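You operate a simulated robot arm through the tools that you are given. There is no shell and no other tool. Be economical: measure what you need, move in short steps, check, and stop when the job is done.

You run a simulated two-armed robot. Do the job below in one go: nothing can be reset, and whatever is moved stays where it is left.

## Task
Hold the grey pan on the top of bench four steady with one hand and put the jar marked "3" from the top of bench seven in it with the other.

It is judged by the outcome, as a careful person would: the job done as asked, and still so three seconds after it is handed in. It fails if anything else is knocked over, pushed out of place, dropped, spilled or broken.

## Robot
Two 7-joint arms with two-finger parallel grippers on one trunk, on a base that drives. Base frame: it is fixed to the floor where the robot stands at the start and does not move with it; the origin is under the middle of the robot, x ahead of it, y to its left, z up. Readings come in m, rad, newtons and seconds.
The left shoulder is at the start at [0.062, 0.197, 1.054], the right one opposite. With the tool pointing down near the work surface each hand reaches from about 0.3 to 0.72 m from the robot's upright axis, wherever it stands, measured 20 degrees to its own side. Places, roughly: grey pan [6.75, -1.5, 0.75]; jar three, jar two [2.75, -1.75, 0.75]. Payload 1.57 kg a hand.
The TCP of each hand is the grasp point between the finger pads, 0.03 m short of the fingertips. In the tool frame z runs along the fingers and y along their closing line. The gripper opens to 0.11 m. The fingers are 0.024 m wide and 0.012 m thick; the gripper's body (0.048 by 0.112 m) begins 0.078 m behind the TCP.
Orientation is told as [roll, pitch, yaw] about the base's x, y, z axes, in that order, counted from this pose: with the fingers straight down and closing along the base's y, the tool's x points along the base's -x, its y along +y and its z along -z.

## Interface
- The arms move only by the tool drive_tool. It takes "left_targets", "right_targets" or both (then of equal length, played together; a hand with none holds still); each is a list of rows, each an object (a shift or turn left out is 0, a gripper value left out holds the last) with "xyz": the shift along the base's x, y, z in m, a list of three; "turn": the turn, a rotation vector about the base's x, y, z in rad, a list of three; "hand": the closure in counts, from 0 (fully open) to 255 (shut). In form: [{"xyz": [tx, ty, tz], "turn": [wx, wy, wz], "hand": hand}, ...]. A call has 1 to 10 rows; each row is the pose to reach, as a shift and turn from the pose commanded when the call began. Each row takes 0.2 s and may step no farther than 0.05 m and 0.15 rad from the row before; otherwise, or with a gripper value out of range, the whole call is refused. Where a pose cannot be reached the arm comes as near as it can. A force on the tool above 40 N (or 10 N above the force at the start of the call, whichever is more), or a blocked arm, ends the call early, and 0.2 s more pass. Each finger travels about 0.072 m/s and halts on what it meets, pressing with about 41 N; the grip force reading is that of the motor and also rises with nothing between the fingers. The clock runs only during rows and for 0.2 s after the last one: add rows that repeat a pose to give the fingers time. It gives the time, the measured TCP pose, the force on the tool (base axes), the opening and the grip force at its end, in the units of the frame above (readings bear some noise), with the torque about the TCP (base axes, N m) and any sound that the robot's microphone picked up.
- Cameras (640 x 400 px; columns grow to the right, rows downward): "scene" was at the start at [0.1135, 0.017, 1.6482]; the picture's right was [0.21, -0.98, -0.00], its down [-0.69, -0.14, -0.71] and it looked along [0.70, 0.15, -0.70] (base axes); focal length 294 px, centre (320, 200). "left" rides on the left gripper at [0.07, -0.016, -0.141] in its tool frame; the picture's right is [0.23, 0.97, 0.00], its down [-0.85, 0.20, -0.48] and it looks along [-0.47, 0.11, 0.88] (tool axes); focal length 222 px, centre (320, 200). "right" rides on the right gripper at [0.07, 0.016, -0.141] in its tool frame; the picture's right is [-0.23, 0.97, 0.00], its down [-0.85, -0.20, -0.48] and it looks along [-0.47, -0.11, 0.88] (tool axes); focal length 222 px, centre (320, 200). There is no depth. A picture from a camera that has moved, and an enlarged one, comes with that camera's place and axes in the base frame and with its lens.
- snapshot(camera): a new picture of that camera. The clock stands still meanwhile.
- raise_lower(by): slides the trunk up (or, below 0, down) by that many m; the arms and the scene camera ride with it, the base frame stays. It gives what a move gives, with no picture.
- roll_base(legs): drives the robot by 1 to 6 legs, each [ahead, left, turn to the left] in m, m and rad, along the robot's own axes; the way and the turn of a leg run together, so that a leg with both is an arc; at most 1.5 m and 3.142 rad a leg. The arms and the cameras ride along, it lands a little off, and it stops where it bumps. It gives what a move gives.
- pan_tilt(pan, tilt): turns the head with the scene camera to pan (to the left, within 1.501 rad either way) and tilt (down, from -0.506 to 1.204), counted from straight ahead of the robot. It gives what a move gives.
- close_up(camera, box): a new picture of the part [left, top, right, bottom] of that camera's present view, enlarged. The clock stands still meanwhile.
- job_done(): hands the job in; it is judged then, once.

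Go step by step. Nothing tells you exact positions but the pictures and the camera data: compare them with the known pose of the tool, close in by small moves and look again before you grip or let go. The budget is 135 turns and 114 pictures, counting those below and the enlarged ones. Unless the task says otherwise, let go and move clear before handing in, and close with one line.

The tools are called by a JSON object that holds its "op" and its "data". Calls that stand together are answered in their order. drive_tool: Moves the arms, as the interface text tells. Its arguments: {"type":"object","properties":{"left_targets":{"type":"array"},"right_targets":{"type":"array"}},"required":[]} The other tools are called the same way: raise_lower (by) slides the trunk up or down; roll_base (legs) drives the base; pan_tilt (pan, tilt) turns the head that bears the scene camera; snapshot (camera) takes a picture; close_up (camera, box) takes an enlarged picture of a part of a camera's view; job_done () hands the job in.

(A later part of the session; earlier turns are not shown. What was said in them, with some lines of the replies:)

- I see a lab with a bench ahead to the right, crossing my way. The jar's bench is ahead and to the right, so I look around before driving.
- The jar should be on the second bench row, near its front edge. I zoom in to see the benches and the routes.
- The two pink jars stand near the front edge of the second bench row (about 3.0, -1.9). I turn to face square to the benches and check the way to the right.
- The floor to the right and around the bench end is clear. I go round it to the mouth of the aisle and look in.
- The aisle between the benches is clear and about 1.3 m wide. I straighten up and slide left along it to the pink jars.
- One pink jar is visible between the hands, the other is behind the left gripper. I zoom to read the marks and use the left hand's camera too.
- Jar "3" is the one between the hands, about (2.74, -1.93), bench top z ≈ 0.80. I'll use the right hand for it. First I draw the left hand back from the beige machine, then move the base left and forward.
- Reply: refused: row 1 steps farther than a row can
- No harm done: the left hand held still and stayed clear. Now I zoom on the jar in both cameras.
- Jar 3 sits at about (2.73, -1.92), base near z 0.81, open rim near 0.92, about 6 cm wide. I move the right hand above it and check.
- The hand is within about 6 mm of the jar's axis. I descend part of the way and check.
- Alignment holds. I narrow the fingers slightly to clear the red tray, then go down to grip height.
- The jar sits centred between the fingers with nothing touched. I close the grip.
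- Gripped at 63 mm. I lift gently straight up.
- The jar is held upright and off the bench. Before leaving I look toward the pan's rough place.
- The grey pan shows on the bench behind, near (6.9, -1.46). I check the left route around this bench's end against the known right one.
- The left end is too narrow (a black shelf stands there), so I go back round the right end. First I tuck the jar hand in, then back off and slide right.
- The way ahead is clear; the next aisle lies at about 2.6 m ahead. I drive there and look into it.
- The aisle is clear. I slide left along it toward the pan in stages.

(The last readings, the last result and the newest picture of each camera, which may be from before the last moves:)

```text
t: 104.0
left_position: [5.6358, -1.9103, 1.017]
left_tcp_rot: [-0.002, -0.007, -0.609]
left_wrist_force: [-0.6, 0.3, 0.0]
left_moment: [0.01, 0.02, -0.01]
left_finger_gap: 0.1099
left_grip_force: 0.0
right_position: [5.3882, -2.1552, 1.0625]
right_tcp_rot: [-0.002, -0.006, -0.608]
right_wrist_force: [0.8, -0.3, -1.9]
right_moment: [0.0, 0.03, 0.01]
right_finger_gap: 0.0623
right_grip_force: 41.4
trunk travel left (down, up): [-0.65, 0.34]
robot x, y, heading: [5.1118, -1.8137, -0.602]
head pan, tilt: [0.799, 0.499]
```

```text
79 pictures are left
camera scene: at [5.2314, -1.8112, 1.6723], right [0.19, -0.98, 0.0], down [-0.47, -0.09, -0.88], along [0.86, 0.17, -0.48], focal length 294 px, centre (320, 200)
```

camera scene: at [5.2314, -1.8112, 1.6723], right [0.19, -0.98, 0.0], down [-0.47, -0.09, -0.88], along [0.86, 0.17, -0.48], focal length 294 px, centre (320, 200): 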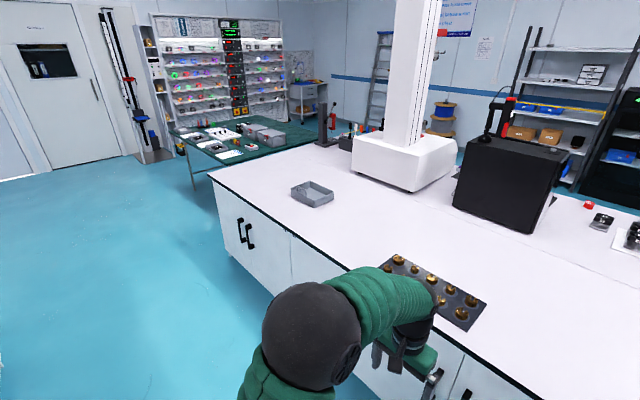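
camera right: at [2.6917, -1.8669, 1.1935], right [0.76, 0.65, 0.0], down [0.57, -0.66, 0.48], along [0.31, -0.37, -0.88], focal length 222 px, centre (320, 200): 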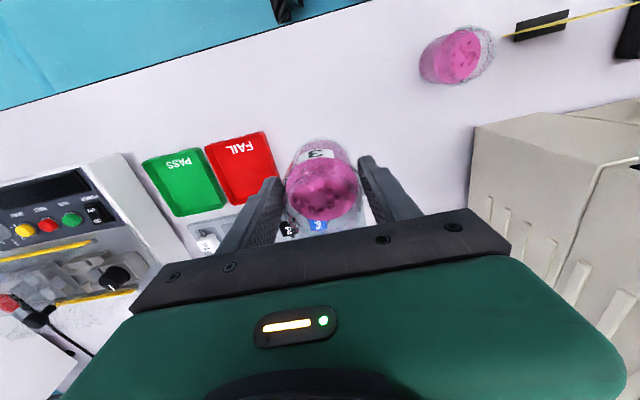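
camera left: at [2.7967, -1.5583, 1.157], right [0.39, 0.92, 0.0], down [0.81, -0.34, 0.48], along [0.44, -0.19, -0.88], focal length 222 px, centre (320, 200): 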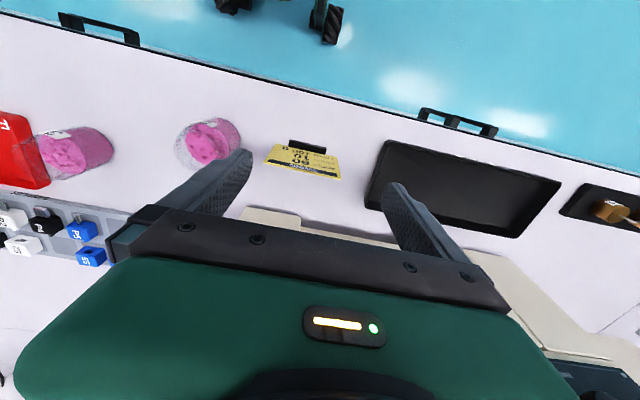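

The pan is about 0.32 m in from the bench edge at roughly (6.81, -1.45). I slide left until it's straight ahead and straighten up.

{"op": "roll_base", "data": {"legs": [[0, 0, -0.03], [0, 1.25, 0], [0, 0, -0.015]]}}

{"op": "pan_tilt", "data": {"pan": 0.0, "tilt": 0.7}}

{"op": "snapshot", "data": {"camera": "scene"}}

```text
t: 111.0
left_position: [6.3668, -0.9117, 1.0161]
left_tcp_rot: [-0.003, -0.007, -0.633]
left_wrist_force: [-0.3, 0.2, -0.5]
left_moment: [0.02, 0.02, -0.02]
left_finger_gap: 0.1101
left_grip_force: 0.2
right_position: [6.1116, -1.1504, 1.0645]
right_tcp_rot: [-0.004, -0.005, -0.634]
right_wrist_force: [-0.2, -0.3, -2.0]
right_moment: [0.01, 0.01, 0.01]
right_finger_gap: 0.0624
right_grip_force: 41.0
trunk travel left (down, up): [-0.65, 0.34]
robot x, y, heading: [5.8464, -0.7996, -0.635]
head pan, tilt: [0.799, 0.499]
```

```text
t: 112.1
left_position: [6.3641, -0.9115, 1.0167]
left_tcp_rot: [-0.001, -0.006, -0.632]
left_wrist_force: [0.3, -0.2, -0.5]
left_moment: [-0.01, 0.0, 0.0]
left_finger_gap: 0.1103
left_grip_force: 0.0
right_position: [6.1109, -1.1522, 1.0644]
right_tcp_rot: [0.0, -0.006, -0.633]
right_wrist_force: [0.3, 0.4, -1.8]
right_moment: [-0.03, 0.03, 0.0]
right_finger_gap: 0.0625
right_grip_force: 41.0
trunk travel left (down, up): [-0.65, 0.34]
robot x, y, heading: [5.8427, -0.7987, -0.636]
head pan, tilt: [0.0, 0.7]
```

```text
78 pictures are left
camera scene: at [5.9421, -0.8695, 1.6545], right [-0.59, -0.81, 0.0], down [-0.52, 0.38, -0.76], along [0.62, -0.45, -0.65], focal length 294 px, centre (320, 200)
```

scene: 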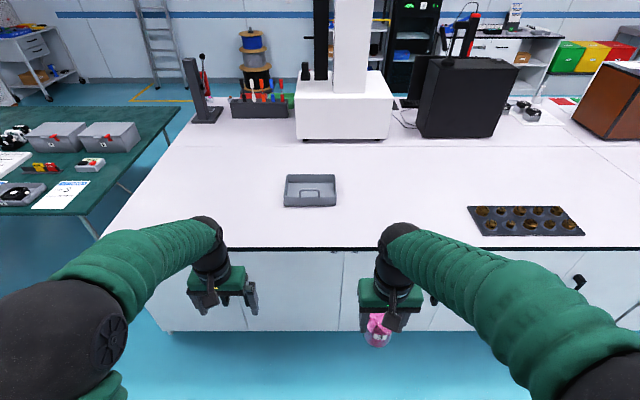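

The pan is now nearly straight ahead. I zoom in on it.

{"op": "close_up", "data": {"camera": "scene", "box": [260, 160, 356, 220]}}

```text
6.67 times, centred on (308, 190) of scene
camera zoom: at [5.9421, -0.8695, 1.6545], right [-0.59, -0.81, 0.0], down [-0.52, 0.38, -0.76], along [0.62, -0.45, -0.65], focal length 1958 px, centre (400, 267)
```

zoom: 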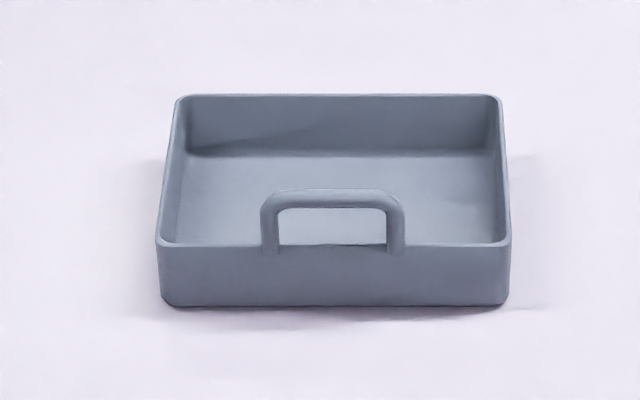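

The pan is about 0.23 m wide and 0.16 m deep, with walls 5 cm high and a loop handle on the near side. I shift left a little and drive closer in careful steps.

{"op": "roll_base", "data": {"legs": [[0, 0.08, 0], [0.38, 0, 0]]}}

{"op": "pan_tilt", "data": {"pan": 0.0, "tilt": 1.0}}

{"op": "snapshot", "data": {"camera": "scene"}}

{"op": "snapshot", "data": {"camera": "left"}}

```text
t: 115.2
left_position: [6.7212, -1.0539, 1.0147]
left_tcp_rot: [-0.012, -0.009, -0.621]
left_wrist_force: [0.3, 0.1, -0.7]
left_moment: [-0.09, 0.03, 0.02]
left_finger_gap: 0.1097
left_grip_force: 0.0
right_position: [6.4683, -1.2955, 1.0653]
right_tcp_rot: [-0.01, -0.009, -0.622]
right_wrist_force: [0.9, 0.4, -1.6]
right_moment: [-0.03, 0.0, 0.03]
right_finger_gap: 0.0623
right_grip_force: 41.2
trunk travel left (down, up): [-0.65, 0.34]
robot x, y, heading: [6.1999, -0.9538, -0.618]
head pan, tilt: [0.0, 0.7]
```

```text
t: 116.0
left_position: [6.7192, -1.0575, 1.0168]
left_tcp_rot: [-0.005, -0.007, -0.621]
left_wrist_force: [0.1, -0.3, 0.8]
left_moment: [-0.03, 0.0, 0.0]
left_finger_gap: 0.1099
left_grip_force: 0.0
right_position: [6.4678, -1.2986, 1.0637]
right_tcp_rot: [-0.007, -0.008, -0.62]
right_wrist_force: [0.0, -0.6, -1.2]
right_moment: [0.01, 0.0, 0.01]
right_finger_gap: 0.0623
right_grip_force: 41.7
trunk travel left (down, up): [-0.65, 0.34]
robot x, y, heading: [6.201, -0.9559, -0.624]
head pan, tilt: [0.0, 1.0]
```

```text
76 pictures are left
camera scene: at [6.2861, -1.0097, 1.6311], right [-0.58, -0.81, 0.0], down [-0.69, 0.49, -0.54], along [0.44, -0.32, -0.84], focal length 294 px, centre (320, 200)
```

scene: 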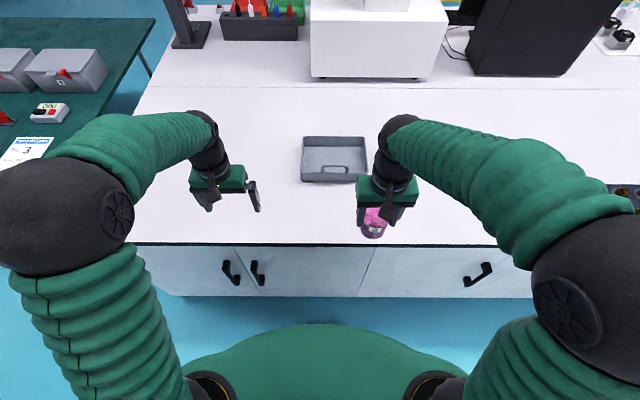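

```text
75 pictures are left
camera left: at [6.6533, -1.0297, 1.158], right [0.38, 0.92, -0.01], down [0.81, -0.33, 0.48], along [0.44, -0.19, -0.88], focal length 222 px, centre (320, 200)
```

left: 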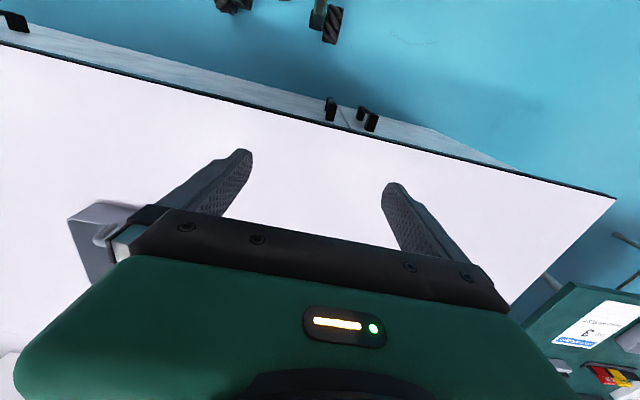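

There is still about 0.2 m of room before the cabinet, so I advance 0.13 m more.

{"op": "roll_base", "data": {"legs": [[0, 0, -0.012], [0.13, 0, 0]]}}

{"op": "drive_tool", "data": {"right_targets": [{}, {}]}}

{"op": "snapshot", "data": {"camera": "scene"}}

{"op": "close_up", "data": {"camera": "scene", "box": [256, 100, 448, 220]}}

{"op": "snapshot", "data": {"camera": "left"}}

{"op": "snapshot", "data": {"camera": "right"}}

```text
t: 117.6
left_position: [6.8224, -1.1434, 1.0184]
left_tcp_rot: [-0.004, -0.008, -0.634]
left_wrist_force: [-0.5, -0.2, -0.5]
left_moment: [-0.02, 0.02, -0.02]
left_finger_gap: 0.11
left_grip_force: 0.0
right_position: [6.5666, -1.3821, 1.0644]
right_tcp_rot: [-0.004, -0.01, -0.632]
right_wrist_force: [0.3, -0.1, -1.0]
right_moment: [0.01, 0.01, -0.03]
right_finger_gap: 0.0623
right_grip_force: 41.0
trunk travel left (down, up): [-0.65, 0.34]
robot x, y, heading: [6.3025, -1.0362, -0.637]
head pan, tilt: [0.0, 1.0]
```

```text
t: 118.2
left_position: [6.8216, -1.1449, 1.0173]
left_tcp_rot: [-0.002, -0.007, -0.635]
left_wrist_force: [-0.1, -1.2, -0.4]
left_moment: [0.01, -0.01, 0.02]
left_finger_gap: 0.1101
left_grip_force: 0.1
right_position: [6.5657, -1.3825, 1.0644]
right_tcp_rot: [-0.002, -0.008, -0.632]
right_wrist_force: [-0.6, 0.0, -2.0]
right_moment: [0.0, 0.02, -0.01]
right_finger_gap: 0.0624
right_grip_force: 41.4
trunk travel left (down, up): [-0.65, 0.34]
robot x, y, heading: [6.3038, -1.0309, -0.634]
head pan, tilt: [0.0, 1.0]
```

```text
74 pictures are left
camera scene: at [6.3856, -1.0934, 1.6312], right [-0.59, -0.81, 0.0], down [-0.68, 0.5, -0.54], along [0.43, -0.32, -0.84], focal length 294 px, centre (320, 200)
```

scene: 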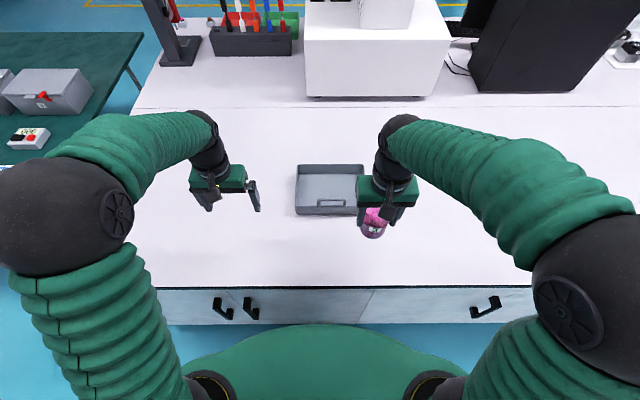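

```text
3.33 times, centred on (352, 160) of scene
camera zoom: at [6.3856, -1.0934, 1.6312], right [-0.59, -0.81, 0.0], down [-0.68, 0.5, -0.54], along [0.43, -0.32, -0.84], focal length 979 px, centre (213, 333)
```

zoom: 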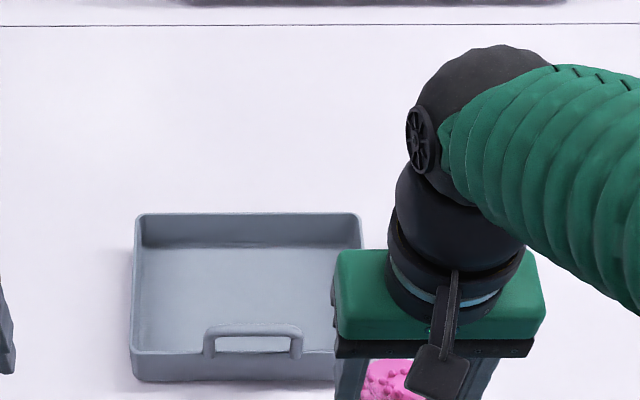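

```text
72 pictures are left
camera left: at [6.7539, -1.1164, 1.1596], right [0.39, 0.92, 0.0], down [0.8, -0.34, 0.49], along [0.45, -0.19, -0.87], focal length 222 px, centre (320, 200)
```

left: 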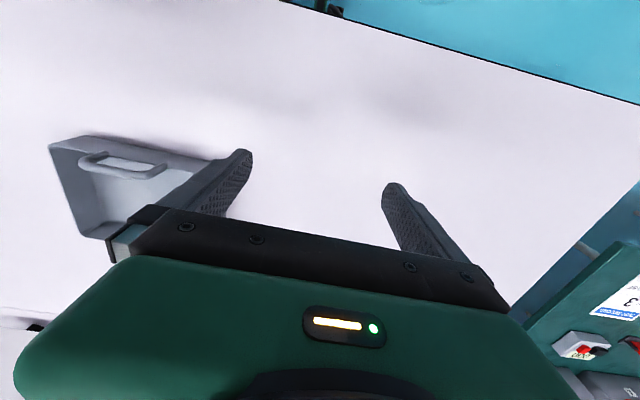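

```text
71 pictures are left
camera right: at [6.5182, -1.3282, 1.2052], right [0.76, 0.65, 0.0], down [0.57, -0.66, 0.49], along [0.32, -0.37, -0.87], focal length 222 px, centre (320, 200)
```

right: 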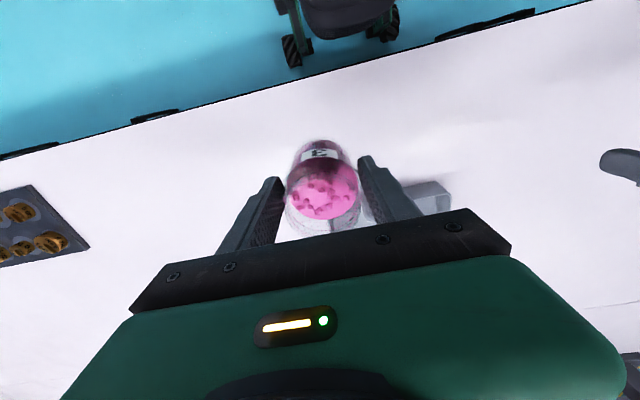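

I place the pan in the robot's frame: near wall 0.58 m ahead, far wall 0.745 m, sides at +0.076 and -0.154 m. The left hand will pinch the left side wall, leaving the right half for the jar; I move it above that wall.

{"op": "drive_tool", "data": {"left_targets": [{"xyz": [0.008, -0.04, 0]}, {"xyz": [0.0155, -0.08, 0]}, {"xyz": [0.023, -0.12, 0]}, {"xyz": [0.031, -0.16, 0]}, {"xyz": [0.0388, -0.2, 0]}, {"xyz": [0.0388, -0.2, -0.04]}, {"xyz": [0.0388, -0.2, -0.06]}, {"xyz": [0.0388, -0.2, -0.06]}]}}

{"op": "close_up", "data": {"camera": "scene", "box": [208, 110, 400, 230]}}

{"op": "snapshot", "data": {"camera": "left"}}

```text
t: 120.0
left_position: [6.8579, -1.3463, 0.9557]
left_tcp_rot: [-0.001, -0.01, -0.633]
left_wrist_force: [-0.3, 0.9, -0.4]
left_moment: [-0.01, 0.02, 0.02]
left_finger_gap: 0.1102
left_grip_force: 0.1
right_position: [6.5668, -1.3821, 1.065]
right_tcp_rot: [-0.003, -0.01, -0.634]
right_wrist_force: [0.1, -0.8, -1.3]
right_moment: [0.03, 0.03, 0.01]
right_finger_gap: 0.0622
right_grip_force: 40.9
trunk travel left (down, up): [-0.65, 0.34]
robot x, y, heading: [6.2995, -1.0334, -0.634]
head pan, tilt: [0.0, 1.0]
```

```text
3.33 times, centred on (304, 170) of scene
camera zoom: at [6.3874, -1.0944, 1.6311], right [-0.59, -0.81, 0.0], down [-0.68, 0.5, -0.54], along [0.43, -0.32, -0.84], focal length 979 px, centre (373, 300)
```

zoom: 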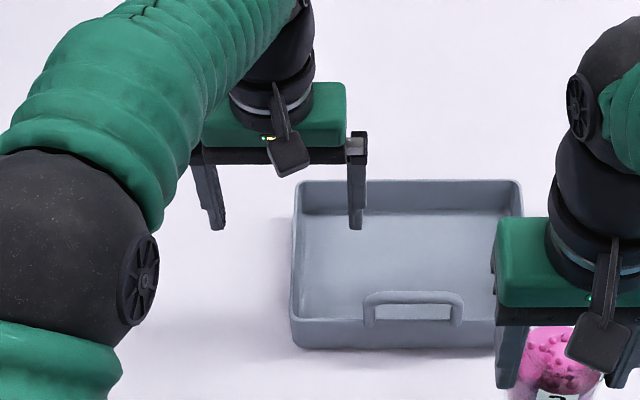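

```text
69 pictures are left
camera left: at [6.7913, -1.3179, 1.0988], right [0.39, 0.92, 0.0], down [0.8, -0.34, 0.49], along [0.45, -0.19, -0.87], focal length 222 px, centre (320, 200)
```

left: 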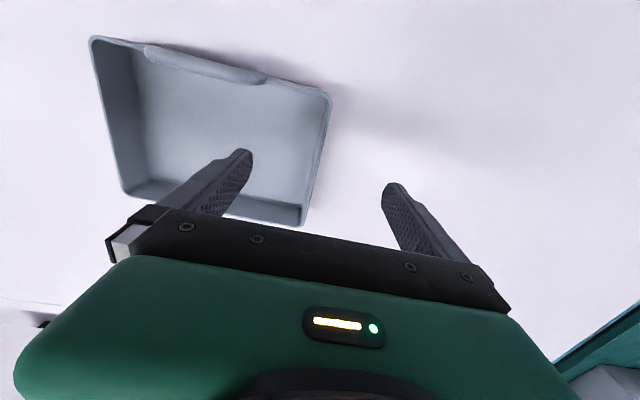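

The wall lies centred between the left fingers. I lower the left hand over it.

{"op": "drive_tool", "data": {"left_targets": [{"xyz": [0.001, 0, -0.03], "hand": 110}, {"xyz": [0.001, 0, -0.06]}, {"xyz": [0.001, 0, -0.085]}, {"xyz": [0.001, 0, -0.097]}, {"xyz": [0.001, 0, -0.097]}]}}

{"op": "close_up", "data": {"camera": "scene", "box": [208, 110, 400, 230]}}

{"op": "snapshot", "data": {"camera": "left"}}

```text
t: 121.2
left_position: [6.8607, -1.3438, 0.8584]
left_tcp_rot: [-0.002, -0.008, -0.635]
left_wrist_force: [0.0, 1.4, 0.6]
left_moment: [0.0, -0.03, -0.03]
left_finger_gap: 0.0625
left_grip_force: 0.0
right_position: [6.5661, -1.3827, 1.0645]
right_tcp_rot: [-0.002, -0.009, -0.631]
right_wrist_force: [0.1, -1.1, -0.9]
right_moment: [0.01, -0.03, -0.04]
right_finger_gap: 0.0625
right_grip_force: 40.7
trunk travel left (down, up): [-0.65, 0.34]
robot x, y, heading: [6.3035, -1.0355, -0.632]
head pan, tilt: [0.0, 1.0]
```

```text
3.33 times, centred on (304, 170) of scene
camera zoom: at [6.3872, -1.0943, 1.6311], right [-0.59, -0.81, 0.0], down [-0.68, 0.5, -0.54], along [0.43, -0.32, -0.84], focal length 979 px, centre (373, 300)
```

zoom: 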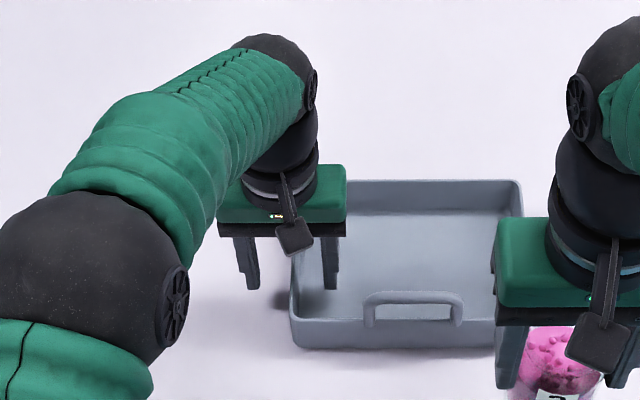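

```text
67 pictures are left
camera left: at [6.7933, -1.3165, 1.0008], right [0.39, 0.92, 0.0], down [0.8, -0.34, 0.49], along [0.45, -0.19, -0.87], focal length 222 px, centre (320, 200)
```

left: 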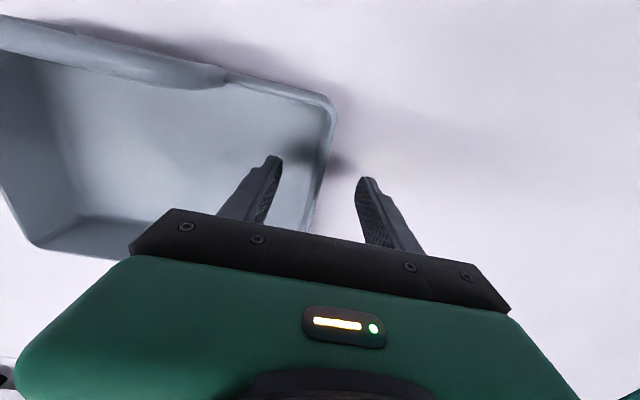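

The wall is between the fingers, about 3 mm toward the pan's inside. I nudge and close the left hand on it.

{"op": "drive_tool", "data": {"left_targets": [{"xyz": [-0.0018, -0.0024, 0], "hand": 110}, {"xyz": [-0.0018, -0.0024, 0], "hand": 180}, {"xyz": [-0.0018, -0.0024, 0], "hand": 255}, {"xyz": [-0.0018, -0.0024, 0], "hand": 255}, {"xyz": [-0.0018, -0.0024, 0], "hand": 255}, {"xyz": [-0.0018, -0.0024, 0], "hand": 255}]}}

{"op": "close_up", "data": {"camera": "scene", "box": [208, 110, 400, 230]}}

{"op": "snapshot", "data": {"camera": "left"}}

```text
t: 122.6
left_position: [6.8595, -1.3464, 0.8596]
left_tcp_rot: [-0.002, -0.008, -0.633]
left_wrist_force: [0.7, -0.1, 0.7]
left_moment: [0.04, -0.06, 0.12]
left_finger_gap: 0.0037
left_grip_force: 24.3
right_position: [6.5668, -1.3824, 1.0643]
right_tcp_rot: [-0.003, -0.007, -0.633]
right_wrist_force: [0.0, 0.3, -0.6]
right_moment: [0.02, 0.01, -0.01]
right_finger_gap: 0.0623
right_grip_force: 41.1
trunk travel left (down, up): [-0.65, 0.34]
robot x, y, heading: [6.3014, -1.0322, -0.638]
head pan, tilt: [0.0, 1.0]
```

```text
3.33 times, centred on (304, 170) of scene
camera zoom: at [6.3873, -1.0943, 1.6311], right [-0.59, -0.81, 0.0], down [-0.68, 0.5, -0.54], along [0.43, -0.32, -0.84], focal length 979 px, centre (373, 300)
```

zoom: 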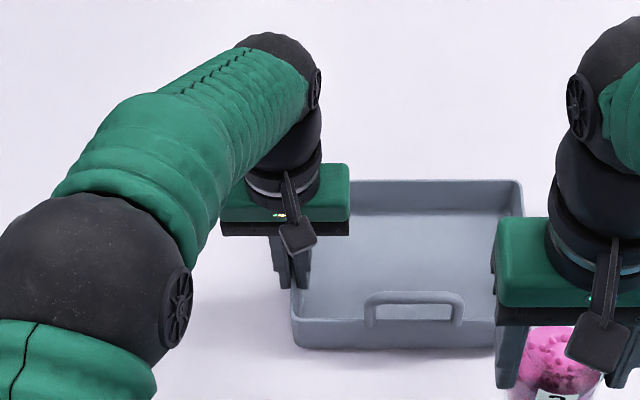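

```text
65 pictures are left
camera left: at [6.7924, -1.3191, 1.0012], right [0.39, 0.92, 0.0], down [0.8, -0.34, 0.49], along [0.45, -0.19, -0.87], focal length 222 px, centre (320, 200)
```

left: 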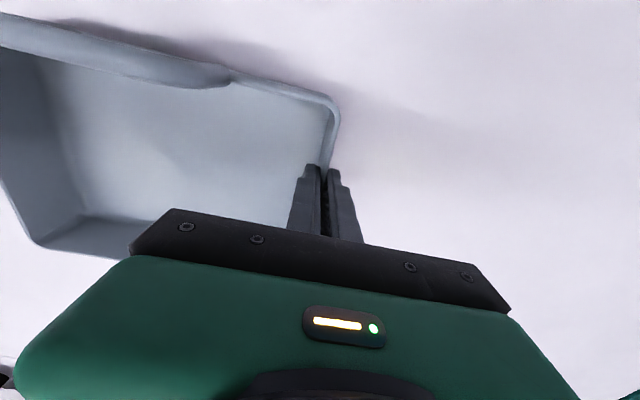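

The left hand has the thin wall. Now I carry the jar over the right half of the pan, still high.

{"op": "drive_tool", "data": {"right_targets": [{"xyz": [0.031, -0.0135, 0]}, {"xyz": [0.062, -0.027, 0]}, {"xyz": [0.093, -0.0405, 0]}, {"xyz": [0.124, -0.054, 0]}, {"xyz": [0.155, -0.0675, 0]}, {"xyz": [0.187, -0.081, 0]}, {"xyz": [0.218, -0.0947, 0]}, {"xyz": [0.218, -0.0947, 0]}]}}

{"op": "close_up", "data": {"camera": "scene", "box": [208, 90, 432, 230]}}

{"op": "snapshot", "data": {"camera": "right"}}

{"op": "snapshot", "data": {"camera": "left"}}

```text
t: 124.4
left_position: [6.8586, -1.3465, 0.8593]
left_tcp_rot: [-0.002, -0.009, -0.631]
left_wrist_force: [-0.2, 1.3, 1.0]
left_moment: [-0.11, -0.15, 0.05]
left_finger_gap: 0.0035
left_grip_force: 24.3
right_position: [6.7849, -1.4762, 1.0653]
right_tcp_rot: [-0.004, -0.006, -0.632]
right_wrist_force: [0.3, 0.3, -1.2]
right_moment: [0.03, 0.01, 0.02]
right_finger_gap: 0.062
right_grip_force: 40.9
trunk travel left (down, up): [-0.65, 0.34]
robot x, y, heading: [6.3022, -1.0355, -0.636]
head pan, tilt: [0.0, 1.0]
```

```text
2.86 times, centred on (320, 160) of scene
camera zoom: at [6.3879, -1.0944, 1.631], right [-0.59, -0.81, 0.0], down [-0.68, 0.5, -0.54], along [0.43, -0.32, -0.84], focal length 839 px, centre (320, 314)
```

zoom: 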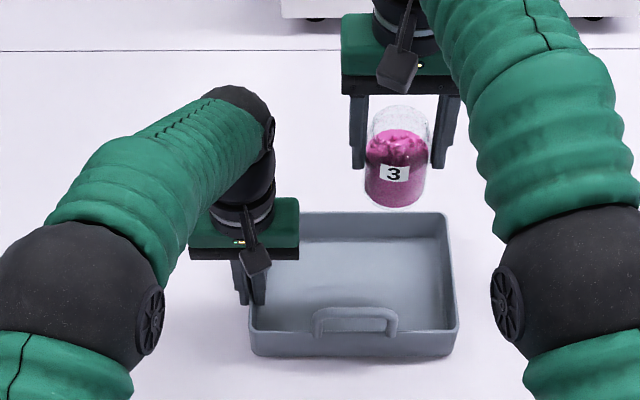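

```text
63 pictures are left
camera right: at [6.7373, -1.4232, 1.2054], right [0.76, 0.65, 0.0], down [0.57, -0.66, 0.49], along [0.32, -0.37, -0.87], focal length 222 px, centre (320, 200)
```

right: 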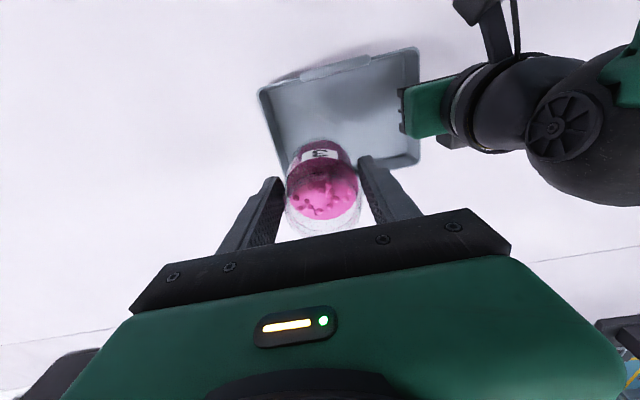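

```text
62 pictures are left
camera left: at [6.7921, -1.3187, 1.0012], right [0.39, 0.92, 0.0], down [0.8, -0.34, 0.49], along [0.45, -0.19, -0.87], focal length 222 px, centre (320, 200)
```

left: 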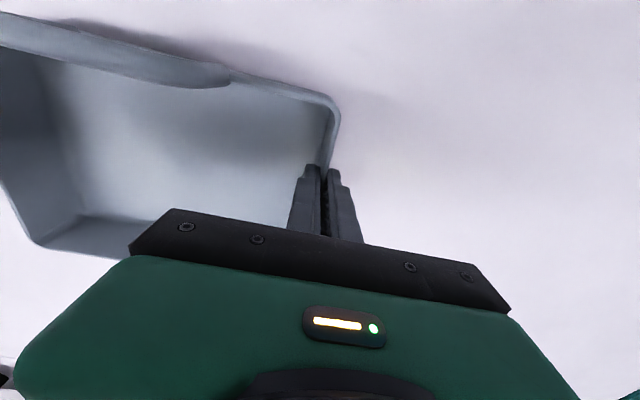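

Jar is over the right half of the pan, clear of the left hand. I descend to just above wall height and check.

{"op": "drive_tool", "data": {"right_targets": [{"xyz": [0, 0, -0.03]}, {"xyz": [0, 0, -0.06]}, {"xyz": [0, 0, -0.09]}, {"xyz": [0, 0, -0.115]}, {"xyz": [0, 0, -0.13]}, {"xyz": [0, 0, -0.13]}]}}

{"op": "close_up", "data": {"camera": "scene", "box": [240, 110, 400, 210]}}

{"op": "snapshot", "data": {"camera": "right"}}

{"op": "snapshot", "data": {"camera": "left"}}

```text
t: 125.8
left_position: [6.8604, -1.3468, 0.859]
left_tcp_rot: [-0.003, -0.007, -0.635]
left_wrist_force: [0.0, 1.0, 1.6]
left_moment: [0.21, 0.14, -0.01]
left_finger_gap: 0.0036
left_grip_force: 24.0
right_position: [6.7848, -1.4758, 0.9351]
right_tcp_rot: [-0.003, -0.009, -0.631]
right_wrist_force: [0.2, 0.3, -2.1]
right_moment: [0.02, -0.01, 0.03]
right_finger_gap: 0.0625
right_grip_force: 41.5
trunk travel left (down, up): [-0.65, 0.34]
robot x, y, heading: [6.302, -1.0324, -0.639]
head pan, tilt: [0.0, 1.0]
```

```text
4.00 times, centred on (320, 160) of scene
camera zoom: at [6.3884, -1.0945, 1.631], right [-0.59, -0.81, 0.0], down [-0.68, 0.5, -0.54], along [0.43, -0.32, -0.84], focal length 1175 px, centre (320, 360)
```

zoom: 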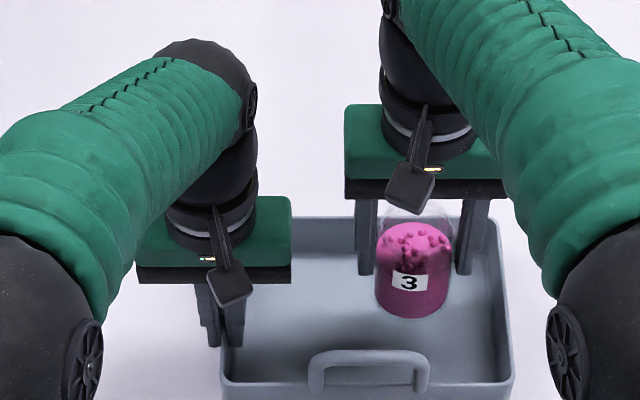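

```text
60 pictures are left
camera right: at [6.7367, -1.4214, 1.0754], right [0.76, 0.65, 0.0], down [0.57, -0.66, 0.49], along [0.32, -0.37, -0.87], focal length 222 px, centre (320, 200)
```

right: 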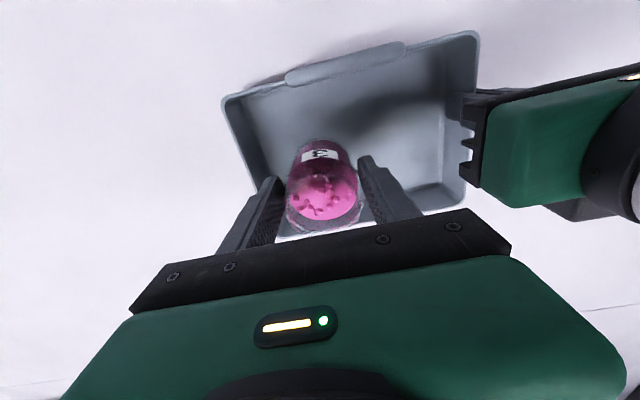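

```text
59 pictures are left
camera left: at [6.7925, -1.319, 1.0012], right [0.39, 0.92, 0.0], down [0.8, -0.34, 0.49], along [0.45, -0.19, -0.87], focal length 222 px, centre (320, 200)
```

left: 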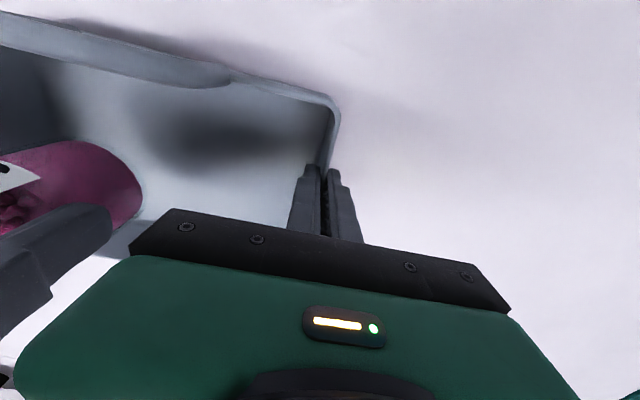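

Everything is clear. I lower slowly to just above the pan's floor.

{"op": "drive_tool", "data": {"right_targets": [{"xyz": [0, 0, -0.012]}, {"xyz": [0, 0, -0.024]}, {"xyz": [0, 0, -0.036]}, {"xyz": [0, 0, -0.045]}, {"xyz": [0, 0, -0.05]}, {"xyz": [0, 0, -0.05]}]}}

{"op": "close_up", "data": {"camera": "left", "box": [0, 80, 256, 240]}}

{"op": "close_up", "data": {"camera": "scene", "box": [256, 130, 384, 210]}}

```text
t: 127.2
left_position: [6.86, -1.3473, 0.86]
left_tcp_rot: [-0.001, -0.009, -0.634]
left_wrist_force: [-1.0, 0.9, 0.9]
left_moment: [0.09, -0.05, 0.0]
left_finger_gap: 0.0038
left_grip_force: 24.3
right_position: [6.7844, -1.4754, 0.8842]
right_tcp_rot: [-0.001, -0.011, -0.632]
right_wrist_force: [-0.3, -0.5, -1.4]
right_moment: [-0.02, -0.01, 0.02]
right_finger_gap: 0.0624
right_grip_force: 41.1
trunk travel left (down, up): [-0.65, 0.34]
robot x, y, heading: [6.3017, -1.0363, -0.634]
head pan, tilt: [0.0, 1.0]
```

```text
2.50 times, centred on (128, 160) of left
camera zoom: at [6.7925, -1.319, 1.0012], right [0.39, 0.92, 0.0], down [0.8, -0.34, 0.49], along [0.45, -0.19, -0.87], focal length 555 px, centre (800, 300)
```

zoom: 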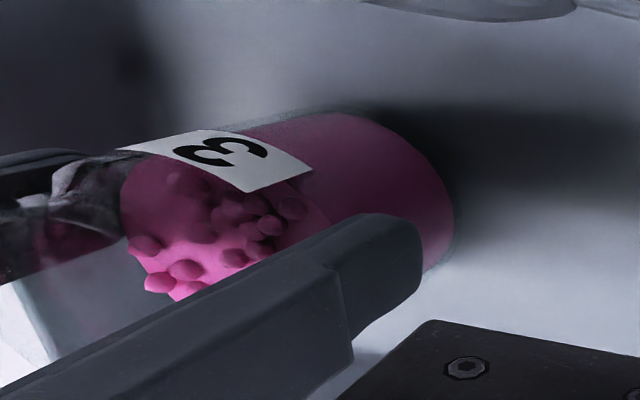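

```text
5.00 times, centred on (320, 170) of scene
camera zoom: at [6.3885, -1.0946, 1.631], right [-0.59, -0.81, 0.0], down [-0.68, 0.5, -0.54], along [0.43, -0.32, -0.84], focal length 1469 px, centre (320, 350)
```

zoom: 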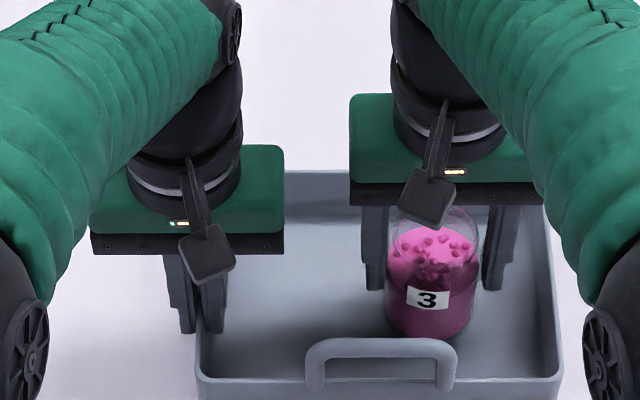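

The jar is nearly down. I go on in small steps, watching the force.

{"op": "drive_tool", "data": {"right_targets": [{"xyz": [0, 0, -0.0015]}, {"xyz": [0, 0, -0.003]}, {"xyz": [0, 0, -0.0045]}, {"xyz": [0, 0, -0.0045]}]}}

```text
t: 128.2
left_position: [6.8592, -1.3479, 0.8589]
left_tcp_rot: [-0.002, -0.008, -0.634]
left_wrist_force: [0.8, 1.5, 1.2]
left_moment: [0.08, -0.07, -0.05]
left_finger_gap: 0.0035
left_grip_force: 24.8
right_position: [6.7851, -1.4765, 0.8792]
right_tcp_rot: [-0.001, -0.009, -0.632]
right_wrist_force: [0.4, -0.6, -1.4]
right_moment: [-0.02, 0.04, 0.0]
right_finger_gap: 0.0622
right_grip_force: 41.1
trunk travel left (down, up): [-0.65, 0.34]
robot x, y, heading: [6.3047, -1.0327, -0.634]
head pan, tilt: [0.0, 1.0]
```

No contact yet; I keep stepping down.

{"op": "drive_tool", "data": {"right_targets": [{"xyz": [0, 0, -0.001]}, {"xyz": [0, 0, -0.002]}, {"xyz": [0, 0, -0.003]}, {"xyz": [0, 0, -0.003]}]}}

{"op": "close_up", "data": {"camera": "left", "box": [0, 80, 256, 240]}}

```text
t: 129.2
left_position: [6.8583, -1.3462, 0.8597]
left_tcp_rot: [-0.002, -0.009, -0.632]
left_wrist_force: [2.5, -2.1, -6.2]
left_moment: [0.09, -0.12, 0.13]
left_finger_gap: 0.0037
left_grip_force: 24.3
right_position: [6.7846, -1.4771, 0.8783]
right_tcp_rot: [-0.001, -0.012, -0.632]
right_wrist_force: [-3.7, 0.9, 16.1]
right_moment: [0.37, 0.42, 0.12]
right_finger_gap: 0.062
right_grip_force: 40.6
trunk travel left (down, up): [-0.65, 0.34]
robot x, y, heading: [6.306, -1.0309, -0.635]
head pan, tilt: [0.0, 1.0]
```

```text
2.50 times, centred on (128, 160) of left
camera zoom: at [6.7919, -1.3184, 1.0013], right [0.39, 0.92, 0.0], down [0.8, -0.34, 0.49], along [0.45, -0.19, -0.87], focal length 555 px, centre (800, 300)
```

zoom: 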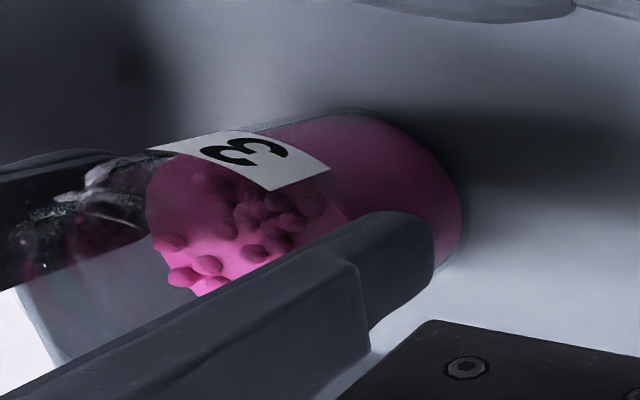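

Contact at 16 N. I ease up 2 mm to unload, check the force, then open the fingers partly.

{"op": "drive_tool", "data": {"right_targets": [{"xyz": [0, 0, 0.001]}, {"xyz": [0, 0, 0.002]}, {"xyz": [0, 0, 0.002]}]}}

```text
t: 130.0
left_position: [6.86, -1.3463, 0.8596]
left_tcp_rot: [-0.003, -0.01, -0.631]
left_wrist_force: [0.1, 2.7, 0.1]
left_moment: [0.06, -0.12, -0.03]
left_finger_gap: 0.0034
left_grip_force: 24.6
right_position: [6.7864, -1.4761, 0.8781]
right_tcp_rot: [-0.004, -0.01, -0.631]
right_wrist_force: [0.8, -2.2, 3.0]
right_moment: [0.01, -0.07, 0.02]
right_finger_gap: 0.062
right_grip_force: 41.3
trunk travel left (down, up): [-0.65, 0.34]
robot x, y, heading: [6.3033, -1.0334, -0.634]
head pan, tilt: [0.0, 1.0]
```

The jar now rests lightly on the pan floor. I open the right hand to about 85 mm.

{"op": "drive_tool", "data": {"right_targets": [{"hand": 105}, {"hand": 90}, {"hand": 75}, {"hand": 60}, {"hand": 60}]}}

{"op": "close_up", "data": {"camera": "scene", "box": [256, 130, 384, 210]}}

{"op": "snapshot", "data": {"camera": "right"}}

```text
t: 131.2
left_position: [6.8593, -1.3467, 0.8596]
left_tcp_rot: [-0.001, -0.009, -0.634]
left_wrist_force: [1.0, 0.8, -0.1]
left_moment: [0.18, 0.06, -0.05]
left_finger_gap: 0.0036
left_grip_force: 24.4
right_position: [6.7854, -1.4768, 0.8796]
right_tcp_rot: [-0.002, -0.01, -0.633]
right_wrist_force: [0.4, -0.6, -0.3]
right_moment: [0.02, -0.01, -0.02]
right_finger_gap: 0.0843
right_grip_force: 0.1
trunk travel left (down, up): [-0.65, 0.34]
robot x, y, heading: [6.3028, -1.0352, -0.634]
head pan, tilt: [0.0, 1.0]
```

```text
5.00 times, centred on (320, 170) of scene
camera zoom: at [6.3889, -1.0948, 1.631], right [-0.59, -0.81, 0.0], down [-0.68, 0.5, -0.54], along [0.43, -0.32, -0.84], focal length 1469 px, centre (320, 350)
```

zoom: 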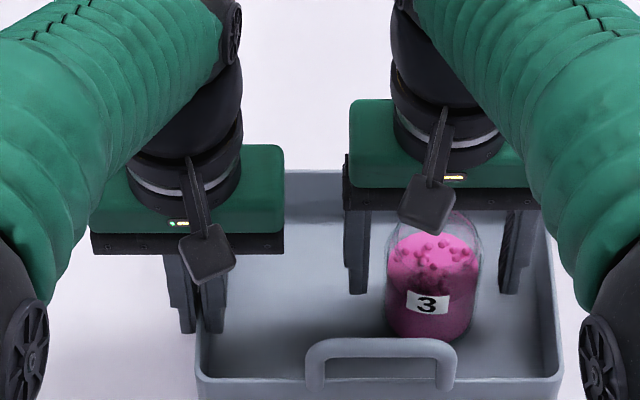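

```text
54 pictures are left
camera right: at [6.7377, -1.4228, 1.0195], right [0.76, 0.65, 0.0], down [0.57, -0.66, 0.49], along [0.32, -0.37, -0.87], focal length 222 px, centre (320, 200)
```

right: 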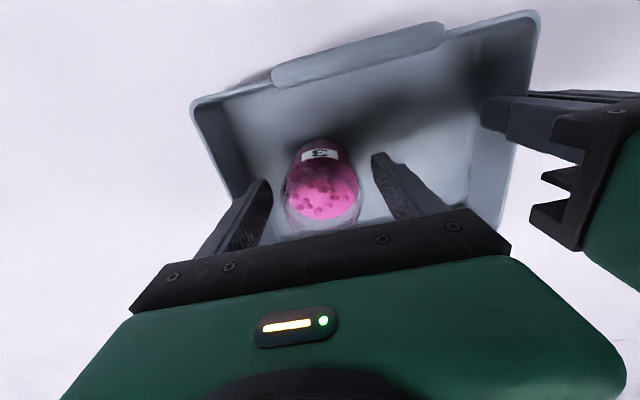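

The jar stands free and upright in the pan. I raise the right hand straight up and draw it back.

{"op": "drive_tool", "data": {"right_targets": [{"xyz": [0, 0, 0.02]}, {"xyz": [0, 0, 0.045]}, {"xyz": [0, 0, 0.075]}, {"xyz": [0, 0, 0.11]}, {"xyz": [0, 0, 0.145]}, {"xyz": [0, 0, 0.18]}, {"xyz": [-0.035, 0.015, 0.185]}, {"xyz": [-0.07, 0.03, 0.185]}, {"xyz": [-0.105, 0.03, 0.185]}, {"xyz": [-0.14, 0.03, 0.185]}]}}

{"op": "close_up", "data": {"camera": "scene", "box": [240, 110, 400, 210]}}

{"op": "snapshot", "data": {"camera": "left"}}

```text
t: 133.4
left_position: [6.8594, -1.3471, 0.8597]
left_tcp_rot: [-0.001, -0.01, -0.634]
left_wrist_force: [0.3, 1.0, 0.1]
left_moment: [0.13, 0.15, -0.12]
left_finger_gap: 0.0034
left_grip_force: 24.6
right_position: [6.6438, -1.4469, 1.0637]
right_tcp_rot: [-0.002, -0.01, -0.632]
right_wrist_force: [-1.1, -0.1, 0.2]
right_moment: [-0.01, -0.01, 0.02]
right_finger_gap: 0.0842
right_grip_force: 0.1
trunk travel left (down, up): [-0.65, 0.34]
robot x, y, heading: [6.3035, -1.0298, -0.636]
head pan, tilt: [0.0, 1.0]
```

```text
4.00 times, centred on (320, 160) of scene
camera zoom: at [6.3861, -1.0945, 1.6311], right [-0.59, -0.81, 0.0], down [-0.68, 0.5, -0.54], along [0.43, -0.32, -0.84], focal length 1175 px, centre (320, 360)
```

zoom: 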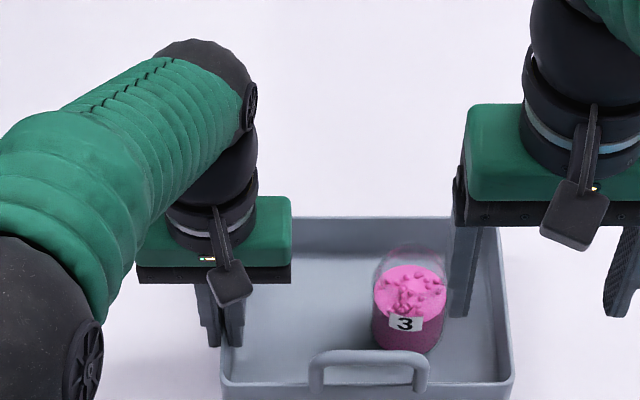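

```text
52 pictures are left
camera left: at [6.7915, -1.3191, 1.0014], right [0.39, 0.92, 0.0], down [0.8, -0.34, 0.49], along [0.45, -0.19, -0.87], focal length 222 px, centre (320, 200)
```

left: 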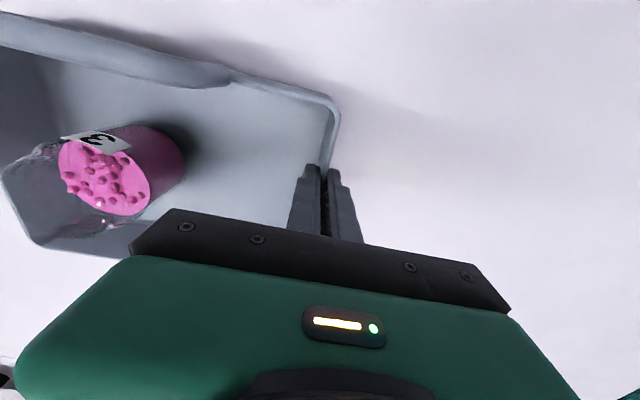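

The jar stands in the pan and the right hand is clear. Now the left hand lets go gently and lifts away.

{"op": "drive_tool", "data": {"left_targets": [{"hand": 220}, {"hand": 180}, {"hand": 130}, {"hand": 110}, {"xyz": [0, 0, 0.02]}, {"xyz": [0, 0, 0.05]}, {"xyz": [0, 0, 0.09]}, {"xyz": [0, 0, 0.13]}, {"xyz": [0, 0.04, 0.15]}, {"xyz": [0, 0.08, 0.15]}]}}

{"op": "drive_tool", "data": {"left_targets": [{"xyz": [0, 0.04, 0]}, {"xyz": [-0.03, 0.07, 0]}, {"xyz": [-0.06, 0.1, 0]}, {"xyz": [-0.06, 0.1, 0]}]}}

{"op": "snapshot", "data": {"camera": "scene"}}

{"op": "close_up", "data": {"camera": "scene", "box": [240, 130, 400, 230]}}

```text
t: 135.6
left_position: [6.8585, -1.2649, 1.01]
left_tcp_rot: [-0.003, -0.01, -0.634]
left_wrist_force: [-0.3, -0.5, 0.2]
left_moment: [-0.03, 0.01, -0.04]
left_finger_gap: 0.0625
left_grip_force: 0.0
right_position: [6.6443, -1.4467, 1.0645]
right_tcp_rot: [-0.003, -0.01, -0.632]
right_wrist_force: [0.2, -0.2, 0.1]
right_moment: [-0.02, 0.01, 0.03]
right_finger_gap: 0.0841
right_grip_force: 0.1
trunk travel left (down, up): [-0.65, 0.34]
robot x, y, heading: [6.3041, -1.032, -0.635]
head pan, tilt: [0.0, 1.0]
```

```text
t: 136.6
left_position: [6.8005, -1.1632, 1.0071]
left_tcp_rot: [-0.002, -0.007, -0.632]
left_wrist_force: [0.5, 0.1, 0.1]
left_moment: [0.02, -0.02, -0.02]
left_finger_gap: 0.0625
left_grip_force: 0.1
right_position: [6.647, -1.4486, 1.0637]
right_tcp_rot: [-0.003, -0.009, -0.632]
right_wrist_force: [0.0, 0.8, 0.7]
right_moment: [0.0, 0.02, -0.03]
right_finger_gap: 0.084
right_grip_force: 0.0
trunk travel left (down, up): [-0.65, 0.34]
robot x, y, heading: [6.3013, -1.0302, -0.639]
head pan, tilt: [0.0, 1.0]
```

```text
51 pictures are left
camera scene: at [6.3881, -1.0943, 1.631], right [-0.59, -0.81, 0.0], down [-0.68, 0.5, -0.54], along [0.43, -0.32, -0.84], focal length 294 px, centre (320, 200)
```

scene: 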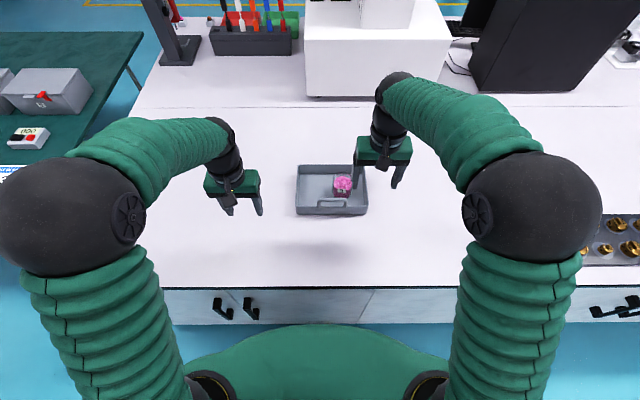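

```text
4.00 times, centred on (320, 180) of scene
camera zoom: at [6.3881, -1.0943, 1.631], right [-0.59, -0.81, 0.0], down [-0.68, 0.5, -0.54], along [0.43, -0.32, -0.84], focal length 1175 px, centre (320, 280)
```

zoom: 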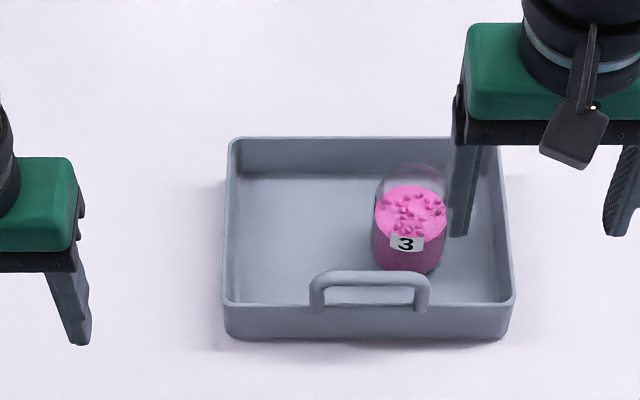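

Jar 3 stands upright in the grey pan, which has not moved, and both hands are clear. I hand the job in.

{"op": "job_done", "data": {}}

```text
The job is handed in.
```

Jar "3" is standing upright in the grey pan on bench four. I held the pan steady with the left hand while the right hand set the jar down, then let go and moved both hands clear. I saw nothing knocked over, spilled or pushed out of place.
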